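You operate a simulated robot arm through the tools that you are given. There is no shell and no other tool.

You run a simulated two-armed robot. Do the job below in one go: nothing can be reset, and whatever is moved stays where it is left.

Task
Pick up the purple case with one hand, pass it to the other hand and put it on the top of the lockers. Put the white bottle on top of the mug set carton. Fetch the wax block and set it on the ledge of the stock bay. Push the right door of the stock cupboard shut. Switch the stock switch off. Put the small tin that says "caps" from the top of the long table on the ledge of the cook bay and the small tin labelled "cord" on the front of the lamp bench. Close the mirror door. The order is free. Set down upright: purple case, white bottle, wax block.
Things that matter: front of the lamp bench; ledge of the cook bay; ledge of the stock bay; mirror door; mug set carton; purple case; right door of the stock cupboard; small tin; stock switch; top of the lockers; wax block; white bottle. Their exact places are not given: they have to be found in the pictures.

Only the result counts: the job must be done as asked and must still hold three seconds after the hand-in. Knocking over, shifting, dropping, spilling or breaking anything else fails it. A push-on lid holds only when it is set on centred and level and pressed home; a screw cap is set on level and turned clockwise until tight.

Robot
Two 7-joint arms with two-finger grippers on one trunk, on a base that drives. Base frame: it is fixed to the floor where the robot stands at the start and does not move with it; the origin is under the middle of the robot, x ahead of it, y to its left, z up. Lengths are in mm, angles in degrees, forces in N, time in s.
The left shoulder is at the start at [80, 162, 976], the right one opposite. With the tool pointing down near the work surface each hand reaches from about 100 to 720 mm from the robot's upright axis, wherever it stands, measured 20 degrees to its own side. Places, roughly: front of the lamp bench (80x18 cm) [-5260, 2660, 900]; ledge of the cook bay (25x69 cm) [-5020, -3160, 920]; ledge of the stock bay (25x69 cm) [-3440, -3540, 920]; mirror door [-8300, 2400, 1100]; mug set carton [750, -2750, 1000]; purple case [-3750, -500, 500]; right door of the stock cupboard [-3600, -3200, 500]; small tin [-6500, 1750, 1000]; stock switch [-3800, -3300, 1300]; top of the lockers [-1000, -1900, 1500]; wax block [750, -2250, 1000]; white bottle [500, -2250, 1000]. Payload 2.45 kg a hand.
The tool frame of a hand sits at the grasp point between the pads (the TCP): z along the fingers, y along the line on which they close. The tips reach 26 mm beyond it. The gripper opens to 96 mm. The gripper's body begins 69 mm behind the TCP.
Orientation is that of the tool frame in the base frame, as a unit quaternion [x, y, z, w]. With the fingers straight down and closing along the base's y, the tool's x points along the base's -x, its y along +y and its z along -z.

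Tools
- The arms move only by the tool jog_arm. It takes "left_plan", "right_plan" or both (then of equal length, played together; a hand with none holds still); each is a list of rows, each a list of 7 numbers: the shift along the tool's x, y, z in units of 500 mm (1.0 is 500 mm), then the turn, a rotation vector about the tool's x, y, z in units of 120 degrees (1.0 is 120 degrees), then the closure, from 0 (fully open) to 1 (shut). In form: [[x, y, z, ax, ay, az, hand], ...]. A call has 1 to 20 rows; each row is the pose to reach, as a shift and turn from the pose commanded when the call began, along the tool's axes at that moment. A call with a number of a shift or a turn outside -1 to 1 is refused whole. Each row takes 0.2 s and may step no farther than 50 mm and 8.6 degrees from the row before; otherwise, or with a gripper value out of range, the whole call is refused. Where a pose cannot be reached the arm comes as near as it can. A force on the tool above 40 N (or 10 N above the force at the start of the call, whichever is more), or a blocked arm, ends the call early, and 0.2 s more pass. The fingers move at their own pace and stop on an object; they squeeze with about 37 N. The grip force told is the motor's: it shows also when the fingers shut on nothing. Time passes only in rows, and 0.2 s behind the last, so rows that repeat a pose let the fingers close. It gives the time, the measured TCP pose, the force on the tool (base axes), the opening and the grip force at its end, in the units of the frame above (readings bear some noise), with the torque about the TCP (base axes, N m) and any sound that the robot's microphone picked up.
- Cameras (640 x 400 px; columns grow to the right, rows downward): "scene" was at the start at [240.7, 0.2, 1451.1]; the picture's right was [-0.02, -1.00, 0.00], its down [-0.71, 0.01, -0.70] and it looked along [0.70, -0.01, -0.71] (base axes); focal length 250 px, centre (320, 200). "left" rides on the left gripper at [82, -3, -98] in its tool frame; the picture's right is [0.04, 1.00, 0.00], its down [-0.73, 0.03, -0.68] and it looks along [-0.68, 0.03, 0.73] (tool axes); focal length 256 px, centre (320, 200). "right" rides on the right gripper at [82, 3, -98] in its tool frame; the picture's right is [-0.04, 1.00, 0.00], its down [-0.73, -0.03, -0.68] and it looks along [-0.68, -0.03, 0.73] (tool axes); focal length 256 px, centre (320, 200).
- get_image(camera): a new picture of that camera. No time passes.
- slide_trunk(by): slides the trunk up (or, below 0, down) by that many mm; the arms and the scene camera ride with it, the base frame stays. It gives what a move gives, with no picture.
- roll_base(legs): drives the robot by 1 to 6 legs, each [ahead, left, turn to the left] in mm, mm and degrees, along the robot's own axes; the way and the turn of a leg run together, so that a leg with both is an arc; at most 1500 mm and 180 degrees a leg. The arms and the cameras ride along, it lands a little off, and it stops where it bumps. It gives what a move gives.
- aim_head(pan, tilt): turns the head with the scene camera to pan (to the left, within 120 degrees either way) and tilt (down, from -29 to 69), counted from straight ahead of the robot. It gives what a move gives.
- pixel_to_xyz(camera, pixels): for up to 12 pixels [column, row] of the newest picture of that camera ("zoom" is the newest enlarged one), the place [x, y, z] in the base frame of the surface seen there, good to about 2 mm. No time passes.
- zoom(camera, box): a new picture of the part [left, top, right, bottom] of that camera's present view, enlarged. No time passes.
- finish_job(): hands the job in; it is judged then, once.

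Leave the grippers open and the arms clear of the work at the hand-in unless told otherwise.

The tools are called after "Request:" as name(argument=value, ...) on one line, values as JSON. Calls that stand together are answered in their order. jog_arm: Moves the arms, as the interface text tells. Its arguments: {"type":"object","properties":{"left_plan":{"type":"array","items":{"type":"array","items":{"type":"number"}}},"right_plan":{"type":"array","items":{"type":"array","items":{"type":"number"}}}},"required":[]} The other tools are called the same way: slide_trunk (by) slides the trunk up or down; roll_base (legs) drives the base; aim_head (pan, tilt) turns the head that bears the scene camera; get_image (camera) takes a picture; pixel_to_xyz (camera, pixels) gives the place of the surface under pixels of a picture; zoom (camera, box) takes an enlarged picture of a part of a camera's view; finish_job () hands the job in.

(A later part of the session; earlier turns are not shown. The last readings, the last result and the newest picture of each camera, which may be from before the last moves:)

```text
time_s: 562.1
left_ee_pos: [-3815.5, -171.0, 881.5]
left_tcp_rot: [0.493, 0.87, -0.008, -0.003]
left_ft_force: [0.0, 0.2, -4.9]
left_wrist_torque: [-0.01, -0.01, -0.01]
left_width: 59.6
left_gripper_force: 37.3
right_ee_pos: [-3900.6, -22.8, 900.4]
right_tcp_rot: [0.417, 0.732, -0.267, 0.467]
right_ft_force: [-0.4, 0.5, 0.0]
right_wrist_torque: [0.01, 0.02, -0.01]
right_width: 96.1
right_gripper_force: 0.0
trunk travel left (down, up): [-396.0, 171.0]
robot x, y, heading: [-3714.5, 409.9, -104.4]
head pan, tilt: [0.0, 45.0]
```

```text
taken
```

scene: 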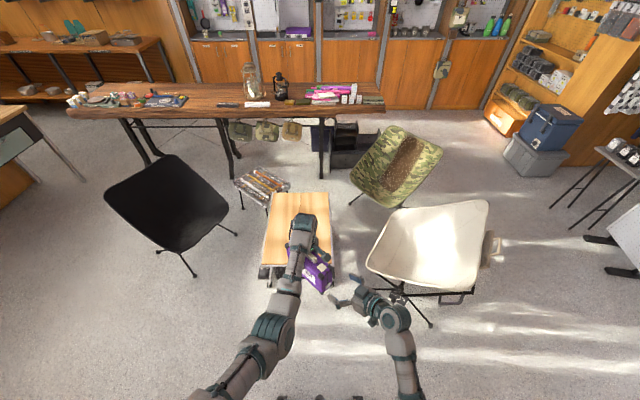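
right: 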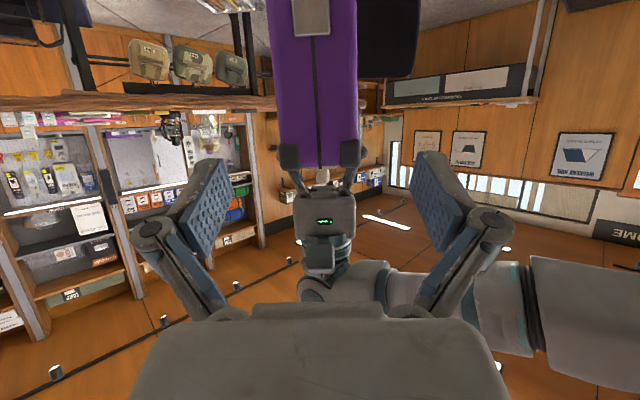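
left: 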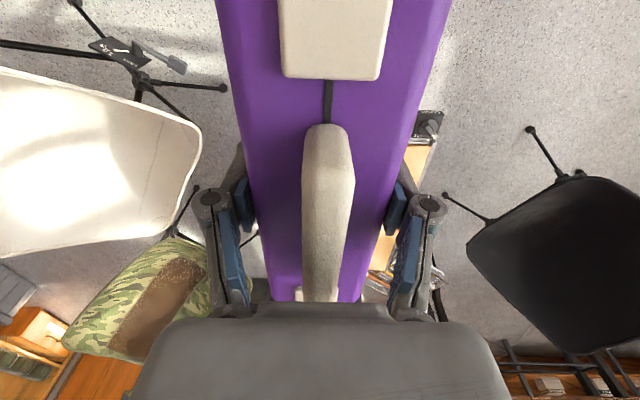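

Both poses are reached exactly; in the right camera the case's end is centred between the open fingers. I advance along the tool's axis by 132 mm.

Request:
jog_arm(right_plan=[[0, 0, 0.015, 0, 0, 0, 0], [0, 0, 0.04, 0, 0, 0, 0], [0, 0, 0.07, 0, 0, 0, 0], [0, 0, 0.1, 0, 0, 0, 0], [0, 0, 0.13, 0, 0, 0, 0], [0, 0, 0.16, 0, 0, 0, 0], [0, 0, 0.19, 0, 0, 0, 0], [0, 0, 0.215, 0, 0, 0, 0], [0, 0, 0.235, 0, 0, 0, 0], [0, 0, 0.25, 0, 0, 0, 0], [0, 0, 0.26, 0, 0, 0, 0], [0, 0, 0.264, 0, 0, 0, 0], [0, 0, 0.264, 0, 0, 0, 0]])

Request:
get_image(camera="right")

Request:
zoom(camera="scene", box=[240, 190, 420, 340])

```text
time_s: 565.0
left_ee_pos: [-3814.8, -172.4, 881.4]
left_tcp_rot: [0.492, 0.871, -0.008, -0.001]
left_ft_force: [6.0, -5.6, -6.3]
left_wrist_torque: [-0.12, -0.06, -0.05]
left_width: 60.0
left_gripper_force: 36.5
right_ee_pos: [-3840.3, -126.1, 846.0]
right_tcp_rot: [0.418, 0.732, -0.268, 0.467]
right_ft_force: [-5.9, 5.6, 0.7]
right_wrist_torque: [-0.13, -0.22, -0.09]
right_width: 96.0
right_gripper_force: 0.2
trunk travel left (down, up): [-396.0, 171.0]
robot x, y, heading: [-3711.8, 412.1, -104.2]
head pan, tilt: [0.0, 45.0]
```

```text
taken
```

right: 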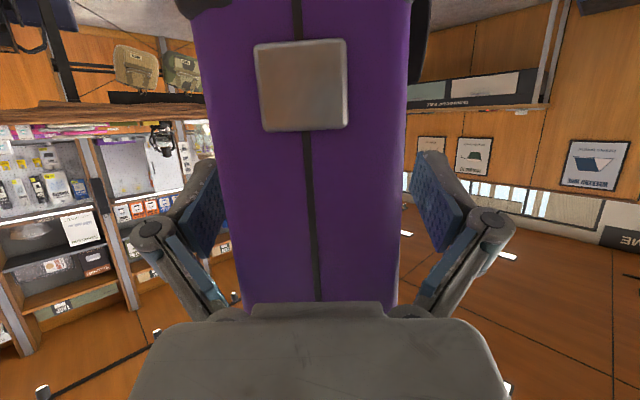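

```text
2.67 times, centred on (330, 265) of scene
```

zoom: 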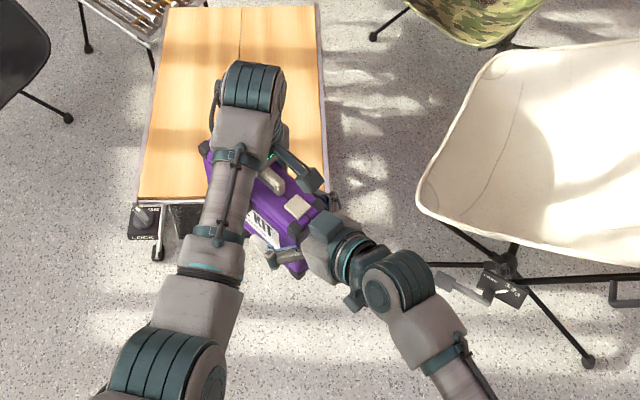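

Palm and case end touch lightly (≈8 N). I back off 4 mm and close the right hand on the case.

Request:
jog_arm(right_plan=[[0, -0.002, -0.005, 0, 0, 0, 0], [0, -0.004, -0.01, 0, 0, 0, 0], [0, -0.004, -0.01, 0, 0, 0, 0.15], [0, -0.004, -0.01, 0, 0, 0, 0.25], [0, -0.004, -0.01, 0, 0, 0, 0.32], [0, -0.004, -0.01, 0, 0, 0, 0.4], [0, -0.004, -0.01, 0, 0, 0, 1], [0, -0.004, -0.01, 0, 0, 0, 1], [0, -0.004, -0.01, 0, 0, 0, 1]])

Request:
get_image(camera="right")

```text
time_s: 567.0
left_ee_pos: [-3814.0, -171.8, 882.3]
left_tcp_rot: [0.493, 0.87, -0.009, -0.001]
left_ft_force: [11.9, -31.3, -12.0]
left_wrist_torque: [-0.59, -0.17, 0.2]
left_width: 59.5
left_gripper_force: 37.0
right_ee_pos: [-3843.0, -122.6, 846.6]
right_tcp_rot: [0.417, 0.733, -0.267, 0.467]
right_ft_force: [-12.6, 31.2, 5.8]
right_wrist_torque: [-0.81, -0.43, 0.11]
right_width: 73.2
right_gripper_force: 36.7
trunk travel left (down, up): [-396.0, 171.0]
robot x, y, heading: [-3712.8, 410.7, -104.4]
head pan, tilt: [0.0, 45.0]
```

```text
taken
```

right: 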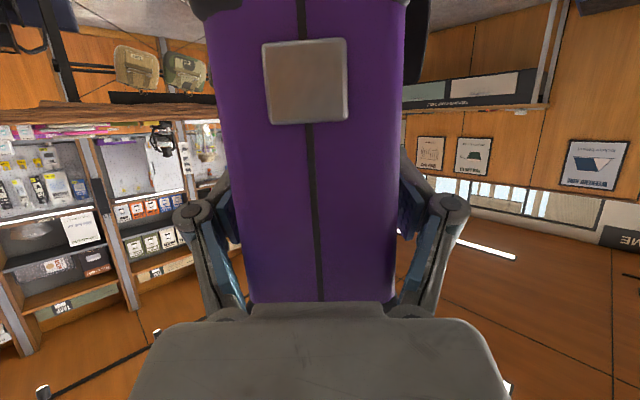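

The fingers' base links wedge on the case's end (73 mm, 33 N push). I open, back off 16 mm so the case isn't so deep, and close again.

Request:
jog_arm(right_plan=[[0, 0, 0, 0, 0, 0, 0.1], [0, 0, 0, 0, 0, 0, 0], [0, 0, -0.01, 0, 0, 0, 0], [0, 0, -0.02, 0, 0, 0, 0], [0, 0, -0.032, 0, 0, 0, 0], [0, 0, -0.032, 0, 0, 0, 0], [0, 0, -0.032, 0, 0, 0, 0.2], [0, 0, -0.032, 0, 0, 0, 0.3], [0, 0, -0.032, 0, 0, 0, 0.36], [0, 0, -0.032, 0, 0, 0, 0.42], [0, 0, -0.032, 0, 0, 0, 0.42]])

Request:
get_image(camera="right")

Request:
zoom(camera="scene", box=[240, 190, 420, 340])

```text
time_s: 569.4
left_ee_pos: [-3815.2, -171.2, 881.3]
left_tcp_rot: [0.492, 0.87, -0.007, -0.002]
left_ft_force: [-0.2, -1.3, -5.4]
left_wrist_torque: [0.2, -0.27, -0.08]
left_width: 60.0
left_gripper_force: 36.8
right_ee_pos: [-3853.0, -111.3, 855.2]
right_tcp_rot: [0.417, 0.733, -0.267, 0.467]
right_ft_force: [-1.4, 1.5, 0.1]
right_wrist_torque: [-0.24, 0.24, 0.16]
right_width: 59.9
right_gripper_force: 37.0
trunk travel left (down, up): [-396.0, 171.0]
robot x, y, heading: [-3711.4, 410.6, -104.1]
head pan, tilt: [0.0, 45.0]
```

```text
taken
```

right: 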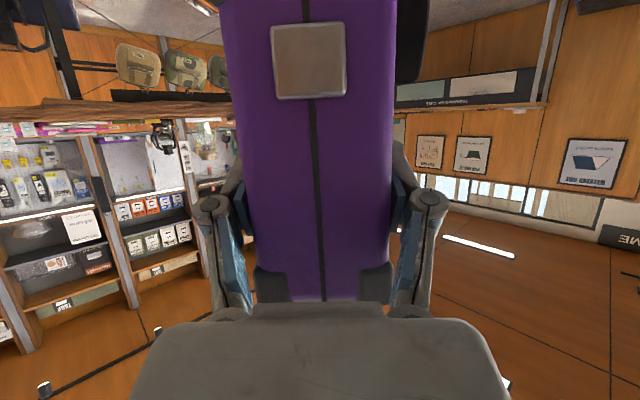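

```text
2.67 times, centred on (330, 265) of scene
```

zoom: 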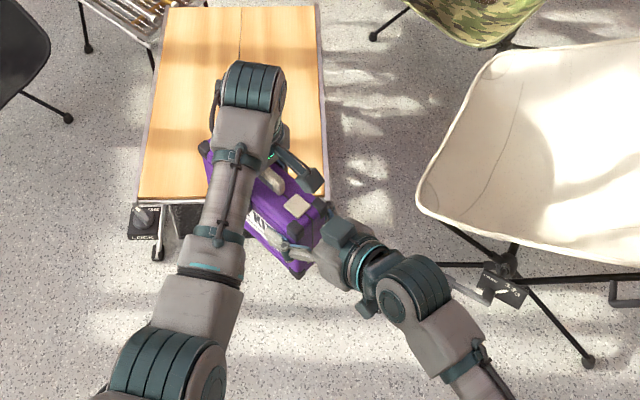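

Now both hands hold the case (59.9 mm each, small forces between them). I squeeze fully with the right hand and loosen the left a little to test the hold.

Request:
jog_arm(left_plan=[[0, 0, 0, 0, 0, 0, 1], [0, 0, 0, 0, 0, 0, 1], [0, 0, 0, 0, 0, 0, 0.37], [0, 0, 0, 0, 0, 0, 0.36], [0, 0, 0, 0, 0, 0, 0.35], [0, 0, 0, 0, 0, 0, 0.34]], right_plan=[[0, 0, 0, 0, 0, 0, 1], [0, 0, 0, 0, 0, 0, 1], [0, 0, 0, 0, 0, 0, 1], [0, 0, 0, 0, 0, 0, 1], [0, 0, 0, 0, 0, 0, 1], [0, 0, 0, 0, 0, 0, 1]])

Request:
get_image(camera="left")

Request:
get_image(camera="right")

```text
time_s: 570.8
left_ee_pos: [-3814.8, -171.0, 882.2]
left_tcp_rot: [0.491, 0.871, -0.008, -0.002]
left_ft_force: [-0.4, -0.4, -0.6]
left_wrist_torque: [0.03, 0.02, 0.02]
left_width: 63.1
left_gripper_force: 0.1
right_ee_pos: [-3852.5, -111.0, 856.9]
right_tcp_rot: [0.417, 0.732, -0.267, 0.467]
right_ft_force: [0.2, 0.0, 0.0]
right_wrist_torque: [0.35, 0.22, -0.02]
right_width: 59.5
right_gripper_force: 36.6
trunk travel left (down, up): [-396.0, 171.0]
robot x, y, heading: [-3711.6, 411.9, -104.2]
head pan, tilt: [0.0, 45.0]
```

```text
taken
```

left: 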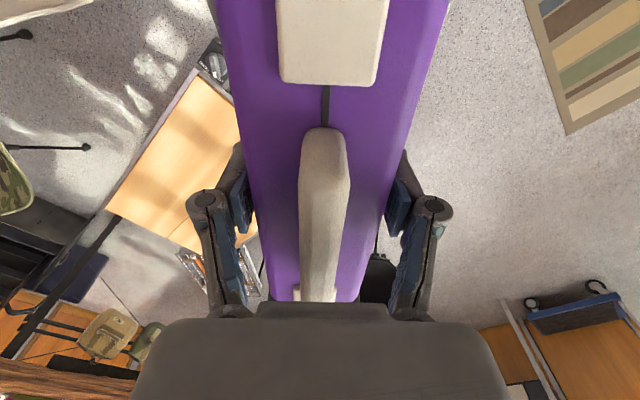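

```text
taken
```

right: 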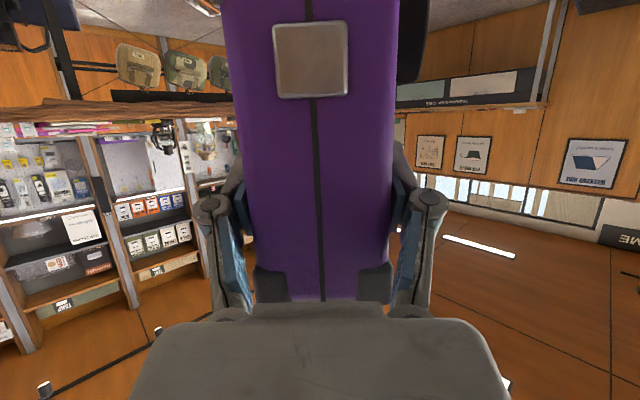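

The left fingers are loose (63 mm) and the case stays. I hold a moment and compare for drooping.

Request:
jog_arm(left_plan=[[0, 0, 0, 0, 0, 0, 0.3], [0, 0, 0, 0, 0, 0, 0.2], [0, 0, 0, 0, 0, 0, 0.1], [0, 0, 0, 0, 0, 0, 0.1], [0, 0, 0, 0, 0, 0, 0.1]], right_plan=[[0, 0, 0, 0, 0, 0, 1], [0, 0, 0, 0, 0, 0, 1], [0, 0, 0, 0, 0, 0, 1], [0, 0, 0, 0, 0, 0, 1], [0, 0, 0, 0, 0, 0, 1]])

Request:
get_image(camera="left")

Request:
get_image(camera="right")

```text
time_s: 572.0
left_ee_pos: [-3814.4, -171.3, 880.9]
left_tcp_rot: [0.492, 0.87, -0.007, -0.003]
left_ft_force: [0.3, 0.3, 0.0]
left_wrist_torque: [0.03, -0.02, -0.02]
left_width: 86.4
left_gripper_force: 0.0
right_ee_pos: [-3852.1, -110.3, 854.9]
right_tcp_rot: [0.417, 0.733, -0.267, 0.467]
right_ft_force: [0.0, -0.4, -0.1]
right_wrist_torque: [0.36, 0.2, -0.01]
right_width: 59.9
right_gripper_force: 37.1
trunk travel left (down, up): [-396.0, 171.0]
robot x, y, heading: [-3708.8, 410.8, -104.2]
head pan, tilt: [0.0, 45.0]
```

```text
taken
```

left: 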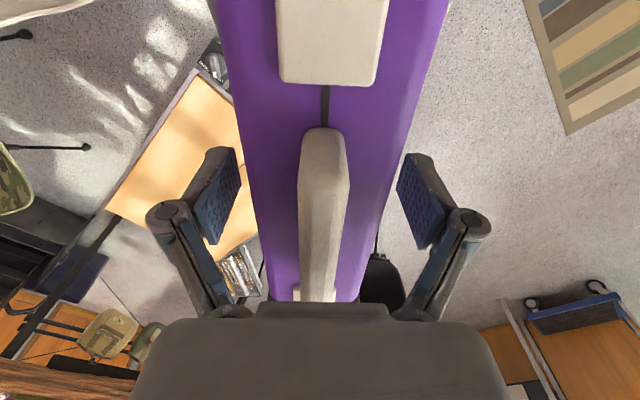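

```text
taken
```

right: 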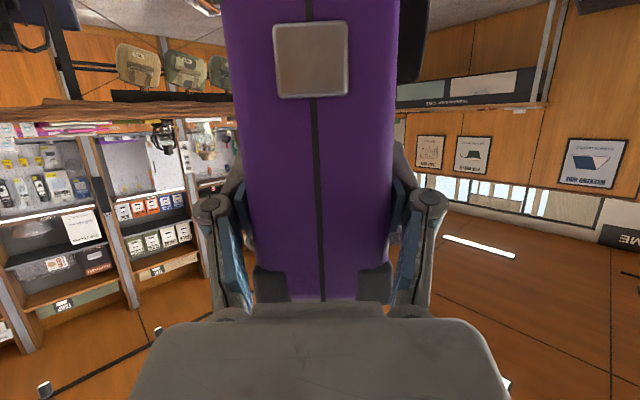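

The right hand alone holds the case, no drooping. I lower the right hand straight down 115 mm, out from between the left fingers.

Request:
jog_arm(right_plan=[[0.008, 0, 0.004, 0, 0, 0, 1], [0.03, 0, 0.014, 0, 0, 0, 1], [0.06, 0, 0.028, 0, 0, 0, 1], [0.09, 0, 0.042, 0, 0, 0, 1], [0.12, 0, 0.0555, 0, 0, 0, 1], [0.15, 0, 0.0694, 0, 0, 0, 1], [0.18, 0, 0.083, 0, 0, 0, 1], [0.2, 0, 0.0925, 0, 0, 0, 1], [0.208, 0, 0.096, 0, 0, 0, 1]])

Request:
get_image(camera="left")

Request:
zoom(camera="scene", box=[240, 190, 420, 340])

```text
time_s: 574.0
left_ee_pos: [-3814.8, -170.3, 880.8]
left_tcp_rot: [0.493, 0.87, -0.008, -0.002]
left_ft_force: [-0.1, -0.6, -0.3]
left_wrist_torque: [0.02, 0.0, 0.0]
left_width: 86.4
left_gripper_force: 0.0
right_ee_pos: [-3850.7, -110.8, 740.2]
right_tcp_rot: [0.417, 0.732, -0.267, 0.468]
right_ft_force: [-1.0, -0.2, 0.2]
right_wrist_torque: [0.33, 0.18, 0.04]
right_width: 59.8
right_gripper_force: 37.2
trunk travel left (down, up): [-396.0, 171.0]
robot x, y, heading: [-3710.9, 410.4, -104.5]
head pan, tilt: [0.0, 45.0]
```

```text
taken
```

left: 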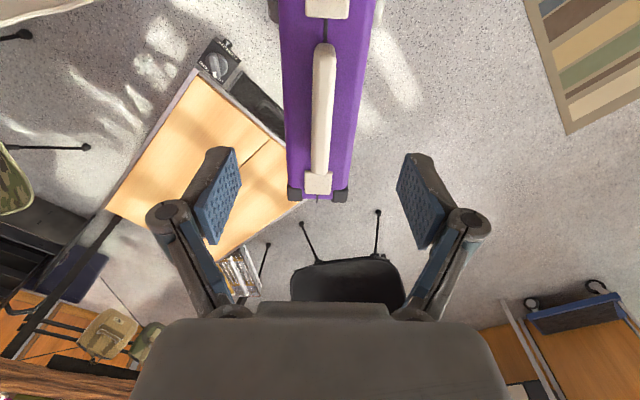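

```text
2.67 times, centred on (330, 265) of scene
```

zoom: 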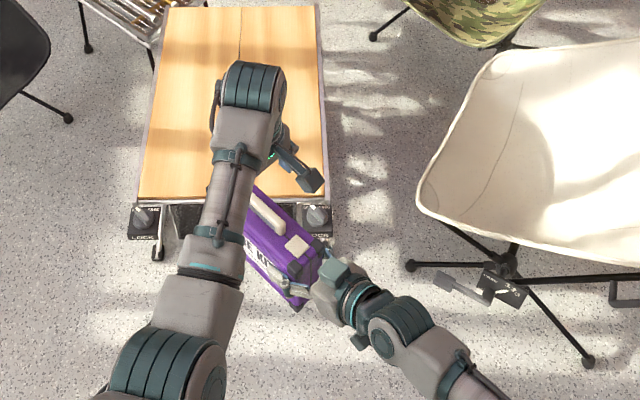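

The hand-over is done: the right hand holds the case, clear of the left. I move the left hand away to the left and back, turning it to its usual heading.

Request:
jog_arm(left_plan=[[-0.02, 0.02, 0, 0, 0, 0.02, 0.1], [-0.06, 0.06, 0, 0, 0, 0.06, 0.1], [-0.1, 0.1, 0, 0, 0, 0.11, 0], [-0.14, 0.14, 0, 0, 0, 0.165, 0], [-0.17, 0.18, 0, 0, 0, 0.22, 0], [-0.17, 0.22, 0.01, 0, 0, 0.275, 0], [-0.15, 0.26, 0.03, 0, 0, 0.325, 0], [-0.12, 0.3, 0.06, 0, 0, 0.36, 0], [-0.09, 0.33, 0.1, 0, 0, 0.375, 0], [-0.074, 0.352, 0.14, 0, 0, 0.375, 0], [-0.074, 0.352, 0.16, 0, 0, 0.375, 0]])

Request:
get_image(camera="scene")

```text
time_s: 576.4
left_ee_pos: [-3642.4, -112.7, 797.5]
left_tcp_rot: [0.789, 0.615, -0.008, 0.001]
left_ft_force: [0.1, -0.3, -0.2]
left_wrist_torque: [0.03, -0.03, 0.02]
left_width: 96.0
left_gripper_force: 0.0
right_ee_pos: [-3850.8, -109.9, 740.8]
right_tcp_rot: [0.417, 0.733, -0.267, 0.467]
right_ft_force: [0.0, -0.6, -0.1]
right_wrist_torque: [0.35, 0.19, -0.02]
right_width: 59.7
right_gripper_force: 37.2
trunk travel left (down, up): [-396.0, 171.0]
robot x, y, heading: [-3711.3, 414.1, -104.3]
head pan, tilt: [0.0, 45.0]
```

```text
taken
```

scene: 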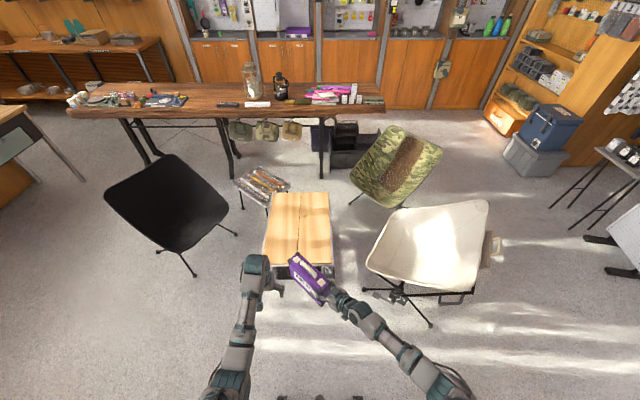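

Now I plan the way to the lockers: east past the rug to the entrance area, then down the kitchen aisle. I look east (left).

Request:
aim_head(pan=85, tilt=25)

Request:
get_image(camera="scene")

Request:
pixel_to_xyz(camera="scene", pixels=[[100, 200], [150, 250], [200, 180], [300, 150], [350, 180], [400, 160], [450, 200], [500, 220], [550, 200], [320, 250], [250, 200], [600, 180]])

```text
time_s: 577.9
left_ee_pos: [-3643.4, -113.8, 800.2]
left_tcp_rot: [0.788, 0.616, -0.009, 0.0]
left_ft_force: [-0.8, -0.8, 0.2]
left_wrist_torque: [0.02, 0.01, 0.01]
left_width: 96.1
left_gripper_force: 0.0
right_ee_pos: [-3850.5, -109.7, 740.9]
right_tcp_rot: [0.417, 0.733, -0.267, 0.467]
right_ft_force: [-1.8, 0.3, -0.1]
right_wrist_torque: [0.38, 0.2, 0.0]
right_width: 59.9
right_gripper_force: 37.0
trunk travel left (down, up): [-396.0, 171.0]
robot x, y, heading: [-3709.4, 411.4, -104.2]
head pan, tilt: [85.0, 25.0]
```

```text
taken
```

scene: 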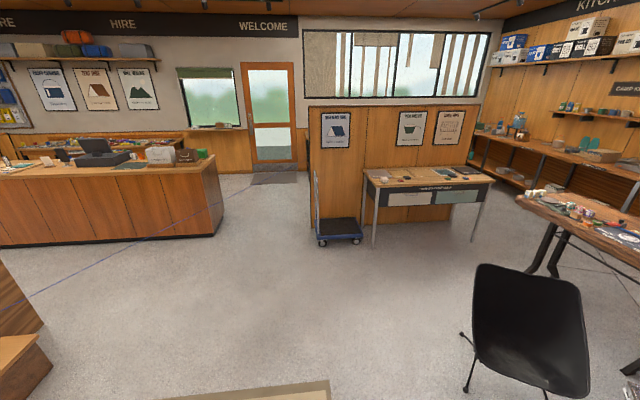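

```text
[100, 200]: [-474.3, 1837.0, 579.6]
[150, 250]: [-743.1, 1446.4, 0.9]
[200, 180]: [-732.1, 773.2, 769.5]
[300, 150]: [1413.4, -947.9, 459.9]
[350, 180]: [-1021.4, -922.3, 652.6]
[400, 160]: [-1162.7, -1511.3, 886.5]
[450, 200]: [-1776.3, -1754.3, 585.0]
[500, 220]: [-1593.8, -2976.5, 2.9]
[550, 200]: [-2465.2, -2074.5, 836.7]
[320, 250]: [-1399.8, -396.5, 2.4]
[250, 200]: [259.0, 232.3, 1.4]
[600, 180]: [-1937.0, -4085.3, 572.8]
```

The passage to the entrance lies between the counter (right end at (220,230)) and the trolley/partition (320,240). I measure its width.

Request:
pixel_to_xyz(camera="scene", pixels=[[213, 237], [223, 215], [222, 205], [318, 243], [358, 240], [311, 225], [318, 180], [250, 185], [230, 230], [40, 330], [55, 370], [20, 275]])

```text
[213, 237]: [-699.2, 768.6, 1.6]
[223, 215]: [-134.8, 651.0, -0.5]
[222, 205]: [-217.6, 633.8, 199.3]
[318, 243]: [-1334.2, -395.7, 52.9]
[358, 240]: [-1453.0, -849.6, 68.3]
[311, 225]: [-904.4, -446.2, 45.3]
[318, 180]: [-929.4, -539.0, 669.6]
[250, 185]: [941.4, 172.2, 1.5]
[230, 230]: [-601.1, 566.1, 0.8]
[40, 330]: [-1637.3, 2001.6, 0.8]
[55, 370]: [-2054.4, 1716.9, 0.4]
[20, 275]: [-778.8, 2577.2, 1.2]
```

The gap is 1.2 m wide. I turn left by 100° to face east and drive through it toward the entrance area.

Request:
roll_base(legs=[[0, 0, 50], [0, 0, 49.8], [1450, 0, 0], [1450, 0, 0]])

Request:
aim_head(pan=0, tilt=30)

Request:
get_image(camera="scene")

```text
time_s: 596.5
left_ee_pos: [-313.3, 382.1, 798.0]
left_tcp_rot: [0.037, 0.999, -0.004, 0.007]
left_ft_force: [-1.1, -0.5, -1.2]
left_wrist_torque: [-0.02, 0.01, -0.02]
left_width: 95.7
left_gripper_force: 0.1
right_ee_pos: [-280.8, 176.2, 741.2]
right_tcp_rot: [-0.292, 0.791, 0.185, 0.505]
right_ft_force: [0.4, -0.2, -0.3]
right_wrist_torque: [-0.26, 0.26, 0.0]
right_width: 59.7
right_gripper_force: 37.1
trunk travel left (down, up): [-396.0, 171.0]
robot x, y, heading: [-816.1, 223.8, -4.3]
head pan, tilt: [85.0, 25.0]
```

```text
time_s: 598.1
left_ee_pos: [-315.0, 381.6, 801.1]
left_tcp_rot: [0.036, 0.999, -0.005, 0.007]
left_ft_force: [-0.2, 0.1, 0.2]
left_wrist_torque: [-0.03, -0.03, 0.03]
left_width: 96.0
left_gripper_force: 0.1
right_ee_pos: [-282.8, 176.9, 741.9]
right_tcp_rot: [-0.292, 0.79, 0.184, 0.506]
right_ft_force: [0.5, -1.0, 0.1]
right_wrist_torque: [-0.27, 0.29, 0.0]
right_width: 59.7
right_gripper_force: 37.0
trunk travel left (down, up): [-396.0, 171.0]
robot x, y, heading: [-820.7, 227.4, -4.6]
head pan, tilt: [0.0, 30.0]
```

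```text
taken
```

scene: 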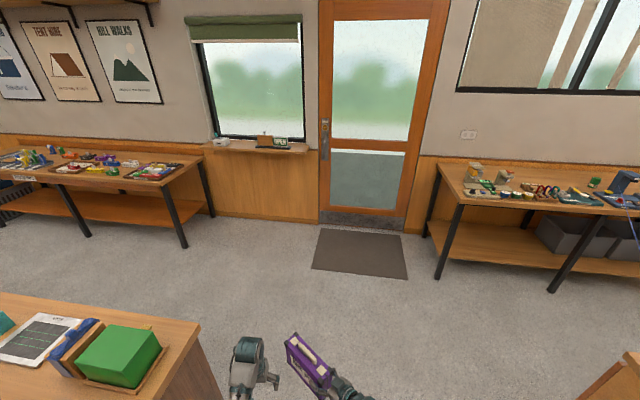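

I go on 1180 forward, turn right to face down the kitchen aisle, and drive to its far end beyond the lockers.

Request:
roll_base(legs=[[1180, 0, 0], [0, 0, -50], [0, 0, -49], [1450, 0, 0]])

Request:
get_image(camera="scene")

```text
time_s: 615.1
left_ee_pos: [252.6, -1781.5, 802.2]
left_tcp_rot: [0.759, 0.652, -0.009, 0.001]
left_ft_force: [-0.3, -1.2, 0.6]
left_wrist_torque: [0.01, -0.02, -0.03]
left_width: 95.8
left_gripper_force: 0.1
right_ee_pos: [44.0, -1798.3, 741.8]
right_tcp_rot: [0.382, 0.751, -0.246, 0.479]
right_ft_force: [0.4, 0.3, -1.1]
right_wrist_torque: [0.33, 0.21, 0.01]
right_width: 59.8
right_gripper_force: 37.1
trunk travel left (down, up): [-396.0, 171.0]
robot x, y, heading: [131.2, -1264.8, -99.3]
head pan, tilt: [0.0, 30.0]
```

```text
taken
```

scene: 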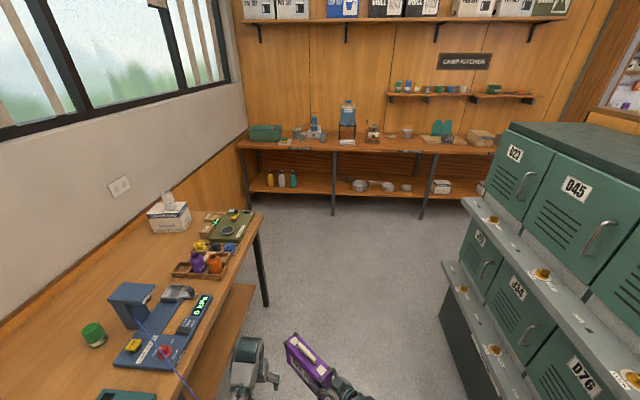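

Straighten by 4°, shift slightly right, and go on to beyond the lockers.

Request:
roll_base(legs=[[0, -80, -4.1], [1450, 0, 0], [170, 0, 0]])

Request:
roll_base(legs=[[0, 0, -45], [0, 0, -45]])

Request:
get_image(camera="scene")

```text
time_s: 624.0
left_ee_pos: [-296.8, -3339.6, 800.1]
left_tcp_rot: [0.798, 0.603, -0.013, -0.001]
left_ft_force: [0.8, -0.2, 0.3]
left_wrist_torque: [0.08, 0.05, 0.0]
left_width: 95.9
left_gripper_force: 0.0
right_ee_pos: [-505.1, -3330.3, 744.0]
right_tcp_rot: [0.428, 0.727, -0.278, 0.46]
right_ft_force: [0.9, -0.3, 0.8]
right_wrist_torque: [0.3, 0.17, -0.02]
right_width: 59.8
right_gripper_force: 36.4
trunk travel left (down, up): [-396.0, 171.0]
robot x, y, heading: [-355.6, -2813.1, -106.6]
head pan, tilt: [0.0, 30.0]
```

```text
time_s: 628.5
left_ee_pos: [-879.3, -2885.9, 801.4]
left_tcp_rot: [0.991, -0.131, -0.009, -0.01]
left_ft_force: [-0.2, 0.8, -0.1]
left_wrist_torque: [-0.01, 0.02, 0.0]
left_width: 95.8
left_gripper_force: 0.0
right_ee_pos: [-872.4, -2676.4, 743.1]
right_tcp_rot: [0.815, 0.218, -0.521, 0.132]
right_ft_force: [0.0, 0.6, 0.5]
right_wrist_torque: [0.13, -0.34, -0.01]
right_width: 59.7
right_gripper_force: 36.8
trunk travel left (down, up): [-396.0, 171.0]
robot x, y, heading: [-359.7, -2815.9, 164.5]
head pan, tilt: [0.0, 30.0]
```

```text
taken
```

scene: 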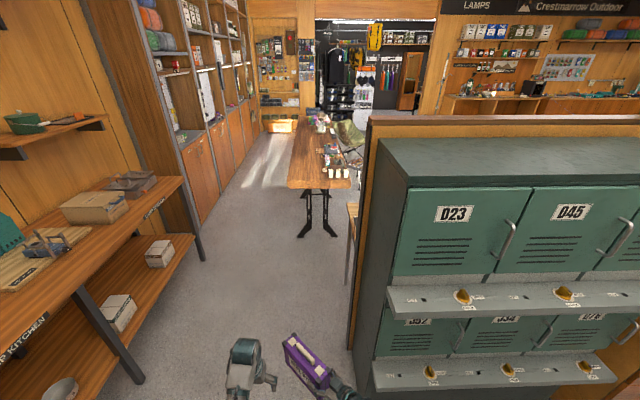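

Facing west with the lockers right ahead: top surface at (480,150). I measure its corners and the protruding ledges.

Request:
pixel_to_xyz(camera="scene", pixels=[[410, 185], [530, 182], [630, 182], [385, 142], [450, 160], [550, 160], [500, 142], [620, 142], [395, 312], [600, 305], [380, 390], [450, 125]])

Request:
zoom(camera="scene", box=[340, 100, 640, 320])

```text
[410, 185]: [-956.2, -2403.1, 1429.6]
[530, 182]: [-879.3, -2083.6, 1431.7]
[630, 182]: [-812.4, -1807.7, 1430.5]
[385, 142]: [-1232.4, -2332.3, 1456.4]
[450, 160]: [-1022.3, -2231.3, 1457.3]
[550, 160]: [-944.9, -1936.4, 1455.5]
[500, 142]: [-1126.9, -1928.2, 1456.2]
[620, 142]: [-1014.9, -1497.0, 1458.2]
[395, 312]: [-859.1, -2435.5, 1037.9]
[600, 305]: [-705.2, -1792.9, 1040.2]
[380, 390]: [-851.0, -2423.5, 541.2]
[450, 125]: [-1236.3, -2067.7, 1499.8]
```

```text
1.82 times, centred on (490, 210) of scene
```

zoom: 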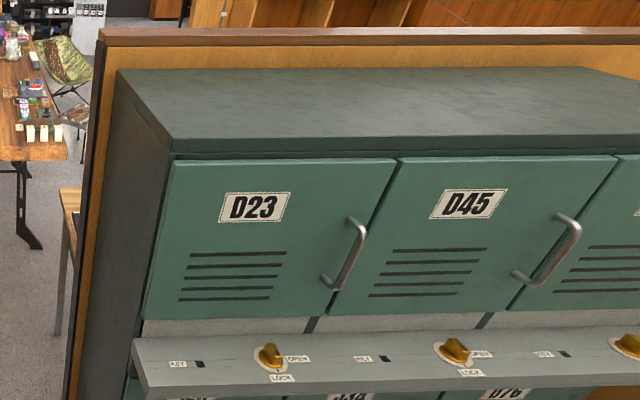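

Locker top: z≈1457, its front edge at depth -1272 and back at ≈-1570 (in my table-normal coordinate), free and flat. I first turn the case to point straight forward, shifting the right hand a bit right.

Request:
jog_arm(right_plan=[[0.004, -0.008, -0.007, 0.017, 0, 0.008, 1], [0.012, -0.028, -0.025, 0.056, 0.001, 0.026, 1], [0.023, -0.052, -0.047, 0.105, 0.0015, 0.049, 1], [0.034, -0.079, -0.071, 0.158, 0.002, 0.074, 1], [0.045, -0.105, -0.094, 0.21, 0.003, 0.098, 1], [0.056, -0.13, -0.117, 0.261, 0.0035, 0.122, 1], [0.066, -0.152, -0.137, 0.305, 0.004, 0.143, 1], [0.072, -0.166, -0.149, 0.332, 0.0045, 0.155, 1], [0.0736, -0.17, -0.153, 0.34, 0.0045, 0.159, 1], [0.0736, -0.17, -0.153, 0.34, 0.0045, 0.159, 1]])

Request:
get_image(camera="scene")

Request:
get_image(camera="right")

```text
time_s: 630.7
left_ee_pos: [-877.3, -2883.5, 802.9]
left_tcp_rot: [0.991, -0.132, -0.011, -0.008]
left_ft_force: [0.4, -0.7, -0.6]
left_wrist_torque: [-0.03, 0.0, 0.01]
left_width: 96.2
left_gripper_force: 0.1
right_ee_pos: [-837.5, -2560.0, 744.5]
right_tcp_rot: [0.836, -0.112, -0.532, -0.076]
right_ft_force: [0.3, -0.6, -0.6]
right_wrist_torque: [-0.12, -0.39, -0.03]
right_width: 59.8
right_gripper_force: 37.0
trunk travel left (down, up): [-396.0, 171.0]
robot x, y, heading: [-355.1, -2816.5, 164.3]
head pan, tilt: [0.0, 30.0]
```

```text
taken
```

scene: 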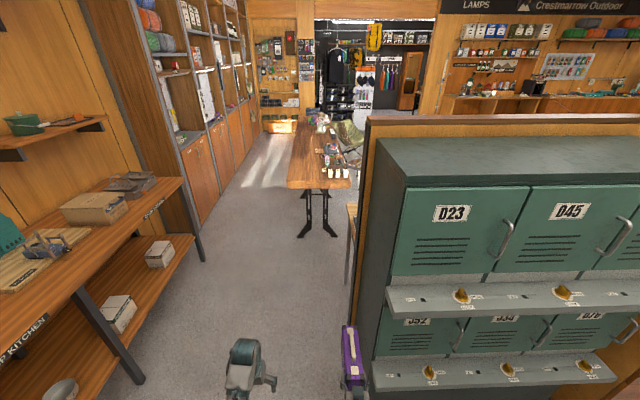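

```text
taken
```

right: 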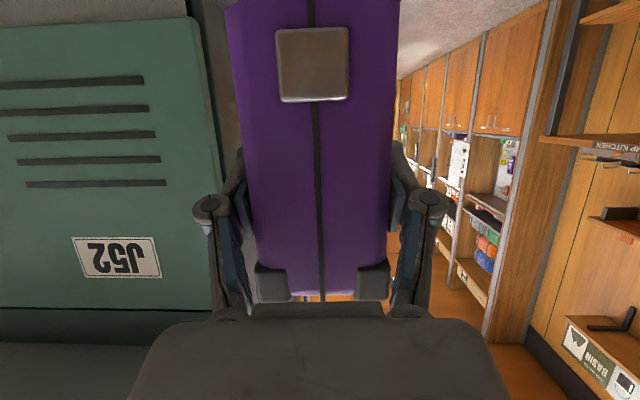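

The case points forward, close to the locker's end. I shift the base 180 left for room, raise the trunk fully, then begin lifting the right hand.

Request:
roll_base(legs=[[0, 180, 2]])

Request:
slide_trunk(by=168)

Request:
get_image(camera="scene")

```text
time_s: 632.2
left_ee_pos: [-915.7, -3062.2, 805.5]
left_tcp_rot: [0.993, -0.114, -0.012, -0.002]
left_ft_force: [0.2, 0.5, -0.5]
left_wrist_torque: [-0.07, 0.01, -0.03]
left_width: 95.9
left_gripper_force: 0.0
right_ee_pos: [-889.6, -2737.5, 742.3]
right_tcp_rot: [0.837, -0.101, -0.534, -0.065]
right_ft_force: [-1.2, -1.0, -0.8]
right_wrist_torque: [-0.07, -0.42, -0.01]
right_width: 59.7
right_gripper_force: 37.1
trunk travel left (down, up): [-396.0, 171.0]
robot x, y, heading: [-402.7, -2985.7, 166.4]
head pan, tilt: [0.0, 30.0]
```

```text
time_s: 634.1
left_ee_pos: [-916.9, -3075.5, 970.5]
left_tcp_rot: [0.993, -0.115, -0.011, -0.011]
left_ft_force: [0.2, -0.6, -0.1]
left_wrist_torque: [0.01, 0.02, 0.0]
left_width: 96.2
left_gripper_force: 0.1
right_ee_pos: [-890.0, -2748.8, 915.0]
right_tcp_rot: [0.837, -0.096, -0.534, -0.07]
right_ft_force: [0.2, 0.3, -5.1]
right_wrist_torque: [-0.12, -0.38, 0.0]
right_width: 59.7
right_gripper_force: 37.1
trunk travel left (down, up): [-564.0, 3.0]
robot x, y, heading: [-398.3, -2987.5, 166.4]
head pan, tilt: [0.0, 30.0]
```

```text
taken
```

scene: 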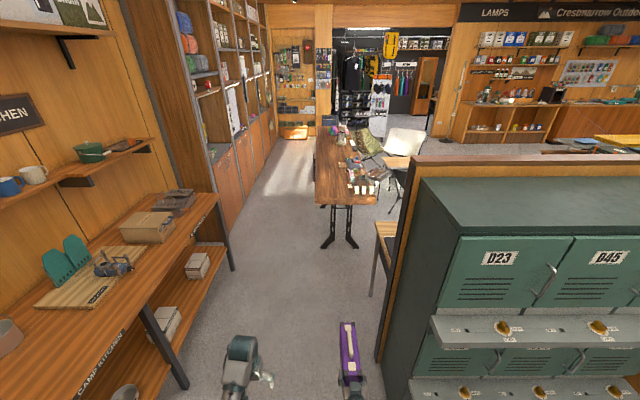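

I lift the right hand by 330 mm (and 60 mm forward) in gentle steps.

Request:
jog_arm(right_plan=[[-0.01, 0, -0.003, 0, 0, 0, 1], [-0.04, -0.001, -0.01, 0, 0, 0, 1], [-0.09, -0.001, -0.023, 0, 0, 0, 1], [-0.15, -0.002, -0.039, 0, 0, 0, 1], [-0.21, -0.003, -0.054, 0, 0, 0, 1], [-0.27, -0.004, -0.07, 0, 0, 0, 1], [-0.33, -0.005, -0.085, 0, 0, 0, 1], [-0.39, -0.006, -0.101, 0, 0, 0, 1], [-0.45, -0.007, -0.116, 0, 0, 0, 1], [-0.51, -0.008, -0.132, 0, 0, 0, 1], [-0.57, -0.009, -0.148, 0, 0, 0, 1], [-0.62, -0.0095, -0.161, 0, 0, 0, 1], [-0.649, -0.01, -0.168, 0, 0, 0, 1], [-0.649, -0.01, -0.168, 0, 0, 0, 1]])

Request:
get_image(camera="scene")

Request:
get_image(camera="right")

```text
time_s: 637.1
left_ee_pos: [-918.2, -3080.9, 969.5]
left_tcp_rot: [0.993, -0.114, -0.012, -0.014]
left_ft_force: [0.7, -0.3, 0.8]
left_wrist_torque: [0.04, 0.0, -0.02]
left_width: 95.9
left_gripper_force: 0.1
right_ee_pos: [-944.7, -2727.1, 1230.1]
right_tcp_rot: [0.843, -0.091, -0.523, -0.094]
right_ft_force: [-0.3, -0.2, -5.9]
right_wrist_torque: [-0.13, -0.4, 0.0]
right_width: 59.8
right_gripper_force: 37.3
trunk travel left (down, up): [-564.0, 3.0]
robot x, y, heading: [-403.0, -2988.3, 166.7]
head pan, tilt: [0.0, 30.0]
```

```text
taken
```

scene: 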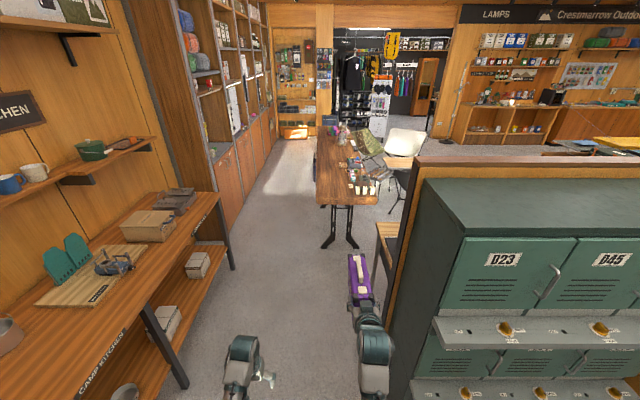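

```text
taken
```

right: 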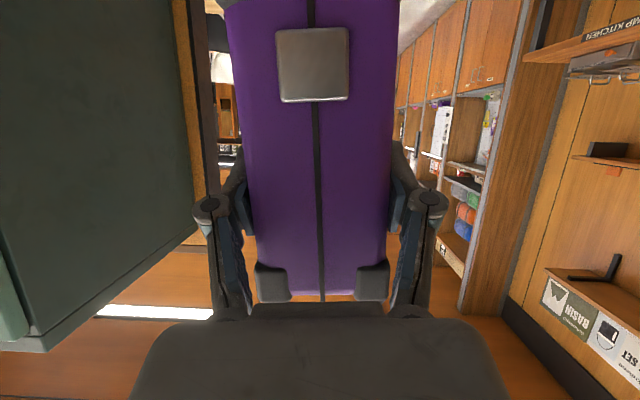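

Going well (z≈1230); a small roll of about 4° crept in. I lift another 300 mm, 60 mm forward, and take out the roll.

Request:
jog_arm(right_plan=[[-0.01, -0.001, -0.003, 0, 0, 0.002, 1], [-0.04, -0.002, -0.01, 0, 0, 0.004, 1], [-0.09, -0.005, -0.023, 0, 0, 0.007, 1], [-0.15, -0.009, -0.039, 0, 0, 0.01, 1], [-0.21, -0.012, -0.055, 0, 0, 0.013, 1], [-0.27, -0.016, -0.07, 0, 0, 0.016, 1], [-0.33, -0.019, -0.086, 0, 0, 0.019, 1], [-0.39, -0.023, -0.102, 0, 0, 0.022, 1], [-0.45, -0.026, -0.118, 0, 0, 0.026, 1], [-0.51, -0.03, -0.134, 0, 0, 0.03, 1], [-0.56, -0.033, -0.147, 0, 0, 0.0335, 1], [-0.592, -0.035, -0.155, 0, 0, 0.0335, 1], [-0.592, -0.035, -0.155, 0, 0, 0.0335, 1], [-0.592, -0.035, -0.155, 0, 0, 0.0335, 1], [-0.592, -0.035, -0.155, 0, 0, 0.0335, 1], [-0.592, -0.035, -0.155, 0, 0, 0.0335, 1]])

Request:
get_image(camera="scene")

Request:
get_image(camera="right")

```text
time_s: 640.5
left_ee_pos: [-918.4, -3074.2, 972.0]
left_tcp_rot: [0.993, -0.115, -0.011, -0.012]
left_ft_force: [-0.2, -0.4, -0.3]
left_wrist_torque: [0.04, 0.0, 0.03]
left_width: 95.9
left_gripper_force: 0.1
right_ee_pos: [-995.9, -2709.4, 1546.0]
right_tcp_rot: [0.833, -0.124, -0.537, -0.052]
right_ft_force: [0.1, 0.5, -5.9]
right_wrist_torque: [-0.1, -0.35, 0.0]
right_width: 59.6
right_gripper_force: 36.8
trunk travel left (down, up): [-564.0, 3.0]
robot x, y, heading: [-399.7, -2984.3, 166.4]
head pan, tilt: [0.0, 30.0]
```

```text
taken
```

scene: 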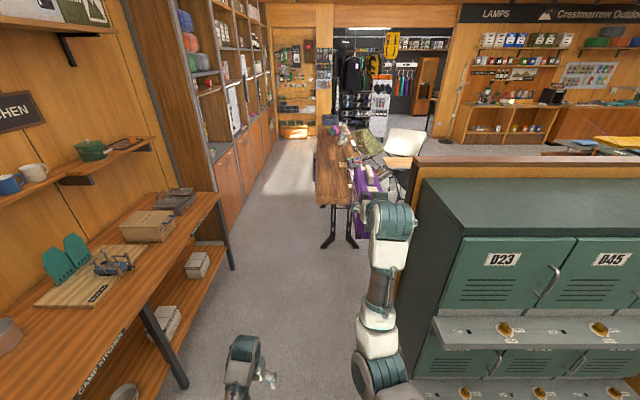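

```text
taken
```

right: 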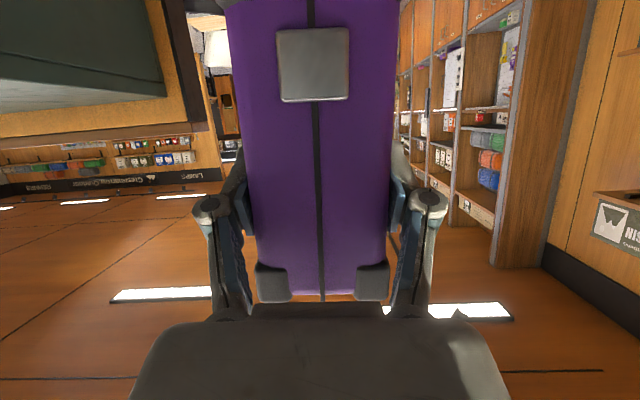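

Reached z≈1546 without trouble. I wait for the sway to settle and read again.

Request:
jog_arm(right_plan=[[0, 0, 0, 0, 0, 0, 1], [0, 0, 0, 0, 0, 0, 1], [0, 0, 0, 0, 0, 0, 1], [0, 0, 0, 0, 0, 0, 1], [0, 0, 0, 0, 0, 0, 1], [0, 0, 0, 0, 0, 0, 1], [0, 0, 0, 0, 0, 0, 1], [0, 0, 0, 0, 0, 0, 1], [0, 0, 0, 0, 0, 0, 1], [0, 0, 0, 0, 0, 0, 1], [0, 0, 0, 0, 0, 0, 1], [0, 0, 0, 0, 0, 0, 1]])

Request:
jog_arm(right_plan=[[0, 0, 0, 0, 0, 0, 1], [0, 0, 0, 0, 0, 0, 1]])

```text
time_s: 643.1
left_ee_pos: [-917.3, -3075.5, 971.3]
left_tcp_rot: [0.993, -0.115, -0.012, -0.012]
left_ft_force: [0.1, 0.5, -0.4]
left_wrist_torque: [-0.03, 0.02, 0.01]
left_width: 95.8
left_gripper_force: 0.1
right_ee_pos: [-997.2, -2709.3, 1545.5]
right_tcp_rot: [0.833, -0.125, -0.537, -0.053]
right_ft_force: [-0.3, -0.5, -6.1]
right_wrist_torque: [-0.13, -0.38, 0.01]
right_width: 59.8
right_gripper_force: 36.7
trunk travel left (down, up): [-564.0, 3.0]
robot x, y, heading: [-399.6, -2986.1, 166.3]
head pan, tilt: [0.0, 30.0]
```

```text
time_s: 643.7
left_ee_pos: [-919.3, -3075.2, 970.5]
left_tcp_rot: [0.993, -0.116, -0.011, -0.011]
left_ft_force: [0.5, 0.3, -0.2]
left_wrist_torque: [-0.01, -0.05, 0.04]
left_width: 96.0
left_gripper_force: 0.0
right_ee_pos: [-998.3, -2709.9, 1545.9]
right_tcp_rot: [0.833, -0.124, -0.537, -0.052]
right_ft_force: [0.1, -0.4, -6.2]
right_wrist_torque: [-0.1, -0.41, -0.01]
right_width: 59.7
right_gripper_force: 37.0
trunk travel left (down, up): [-564.0, 3.0]
robot x, y, heading: [-397.2, -2986.7, 166.5]
head pan, tilt: [0.0, 30.0]
```

Steady. I take out the remaining 3° roll and lift another 50 mm, then drive 86 forward.

Request:
jog_arm(right_plan=[[-0.01, 0.001, -0.005, 0, 0, -0.004, 1], [-0.03, 0.002, -0.014, 0, 0, -0.009, 1], [-0.055, 0.003, -0.025, 0, 0, -0.014, 1], [-0.075, 0.004, -0.035, 0, 0, -0.019, 1], [-0.088, 0.005, -0.041, 0, 0, -0.0245, 1], [-0.091, 0.005, -0.042, 0, 0, -0.0245, 1], [-0.091, 0.005, -0.042, 0, 0, -0.0245, 1], [-0.091, 0.005, -0.042, 0, 0, -0.0245, 1]])

Request:
roll_base(legs=[[86, 0, 0.2]])

Request:
jog_arm(right_plan=[[0, 0, 0, 0, 0, 0, 1], [0, 0, 0, 0, 0, 0, 1], [0, 0, 0, 0, 0, 0, 1], [0, 0, 0, 0, 0, 0, 1], [0, 0, 0, 0, 0, 0, 1], [0, 0, 0, 0, 0, 0, 1], [0, 0, 0, 0, 0, 0, 1], [0, 0, 0, 0, 0, 0, 1]])

Request:
aim_head(pan=-15, tilt=20)

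Request:
get_image(camera="scene")

```text
time_s: 645.5
left_ee_pos: [-918.7, -3075.2, 971.4]
left_tcp_rot: [0.993, -0.115, -0.012, -0.011]
left_ft_force: [-0.1, 1.4, -0.1]
left_wrist_torque: [0.04, 0.02, -0.02]
left_width: 95.8
left_gripper_force: 0.1
right_ee_pos: [-998.2, -2712.1, 1596.4]
right_tcp_rot: [0.836, -0.102, -0.535, -0.065]
right_ft_force: [0.2, 0.1, -5.5]
right_wrist_torque: [-0.11, -0.38, -0.03]
right_width: 59.4
right_gripper_force: 36.9
trunk travel left (down, up): [-564.0, 3.0]
robot x, y, heading: [-403.8, -2986.1, 166.5]
head pan, tilt: [0.0, 30.0]
```

```text
time_s: 646.6
left_ee_pos: [-990.7, -3060.0, 976.2]
left_tcp_rot: [0.993, -0.113, -0.015, -0.012]
left_ft_force: [0.6, -1.0, -0.6]
left_wrist_torque: [0.0, 0.0, -0.01]
left_width: 96.2
left_gripper_force: 0.1
right_ee_pos: [-1068.9, -2697.5, 1601.6]
right_tcp_rot: [0.834, -0.099, -0.539, -0.065]
right_ft_force: [0.8, -1.4, -4.4]
right_wrist_torque: [-0.14, -0.38, -0.03]
right_width: 59.6
right_gripper_force: 36.9
trunk travel left (down, up): [-564.0, 3.0]
robot x, y, heading: [-479.9, -2966.4, 166.6]
head pan, tilt: [0.0, 30.0]
```

```text
time_s: 648.4
left_ee_pos: [-997.2, -3058.3, 972.6]
left_tcp_rot: [0.993, -0.113, -0.012, -0.011]
left_ft_force: [-0.3, 0.2, -0.3]
left_wrist_torque: [-0.01, 0.05, 0.02]
left_width: 96.1
left_gripper_force: 0.0
right_ee_pos: [-1077.8, -2696.0, 1598.2]
right_tcp_rot: [0.835, -0.101, -0.536, -0.065]
right_ft_force: [-0.3, 0.1, -6.5]
right_wrist_torque: [-0.09, -0.38, -0.04]
right_width: 59.6
right_gripper_force: 36.5
trunk travel left (down, up): [-564.0, 3.0]
robot x, y, heading: [-481.9, -2968.2, 166.3]
head pan, tilt: [0.0, 30.0]
```

```text
time_s: 649.2
left_ee_pos: [-996.7, -3058.1, 971.9]
left_tcp_rot: [0.993, -0.113, -0.013, -0.012]
left_ft_force: [-0.2, 0.3, 0.2]
left_wrist_torque: [-0.01, 0.0, -0.02]
left_width: 96.3
left_gripper_force: 0.1
right_ee_pos: [-1076.4, -2695.9, 1598.4]
right_tcp_rot: [0.835, -0.101, -0.537, -0.065]
right_ft_force: [0.7, 0.9, -6.0]
right_wrist_torque: [-0.09, -0.39, 0.0]
right_width: 59.5
right_gripper_force: 36.9
trunk travel left (down, up): [-564.0, 3.0]
robot x, y, heading: [-483.5, -2965.9, 166.7]
head pan, tilt: [-15.0, 20.0]
```

```text
taken
```

scene: 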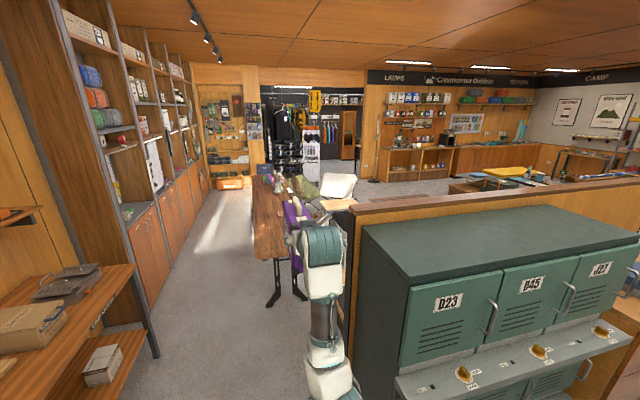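

The roll is gone, the case is level at z≈1598 (bottom ≈1511). Before strafing along the lockers, I pull the left hand back so it can't touch the ledges.

Request:
jog_arm(left_plan=[[0.02, 0, 0.01, 0, 0, 0, 0], [0.06, 0.01, 0.03, 0, 0, 0, 0], [0.11, 0.02, 0.05, 0, 0, 0, 0], [0.17, 0.03, 0.08, 0, 0, 0, 0], [0.23, 0.04, 0.1, 0, 0, 0, 0], [0.28, 0.05, 0.12, 0, 0, 0, 0], [0.3, 0.05, 0.13, 0, 0, 0, 0]])

Request:
roll_base(legs=[[0, -300, 0]])

Request:
get_image(camera="scene")

```text
time_s: 650.8
left_ee_pos: [-857.6, -3114.5, 904.1]
left_tcp_rot: [0.993, -0.113, -0.013, -0.011]
left_ft_force: [0.3, 0.1, -0.1]
left_wrist_torque: [0.04, -0.01, -0.02]
left_width: 96.1
left_gripper_force: 0.1
right_ee_pos: [-1076.9, -2697.0, 1597.0]
right_tcp_rot: [0.836, -0.1, -0.536, -0.065]
right_ft_force: [-0.1, 0.6, -5.9]
right_wrist_torque: [-0.11, -0.39, -0.02]
right_width: 59.9
right_gripper_force: 37.3
trunk travel left (down, up): [-564.0, 3.0]
robot x, y, heading: [-481.6, -2965.3, 166.5]
head pan, tilt: [-15.0, 20.0]
```

```text
time_s: 652.8
left_ee_pos: [-791.0, -2831.3, 903.3]
left_tcp_rot: [0.994, -0.111, -0.013, -0.013]
left_ft_force: [0.4, -0.6, -0.4]
left_wrist_torque: [0.02, 0.02, 0.0]
left_width: 96.1
left_gripper_force: 0.1
right_ee_pos: [-1010.4, -2416.9, 1599.4]
right_tcp_rot: [0.836, -0.098, -0.536, -0.065]
right_ft_force: [0.4, -0.6, -4.6]
right_wrist_torque: [-0.09, -0.38, 0.02]
right_width: 59.7
right_gripper_force: 36.5
trunk travel left (down, up): [-564.0, 3.0]
robot x, y, heading: [-414.2, -2677.7, 166.7]
head pan, tilt: [-15.0, 20.0]
```

```text
taken
```

scene: 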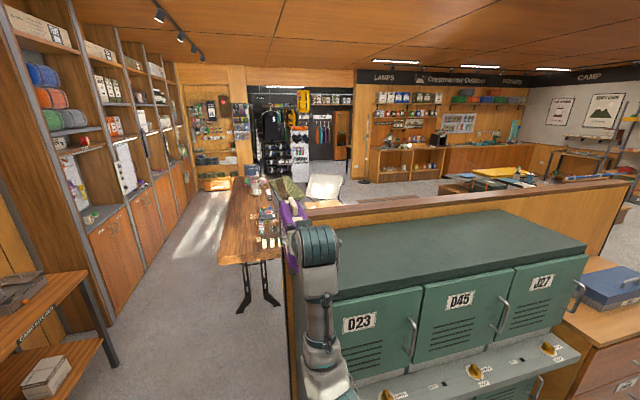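

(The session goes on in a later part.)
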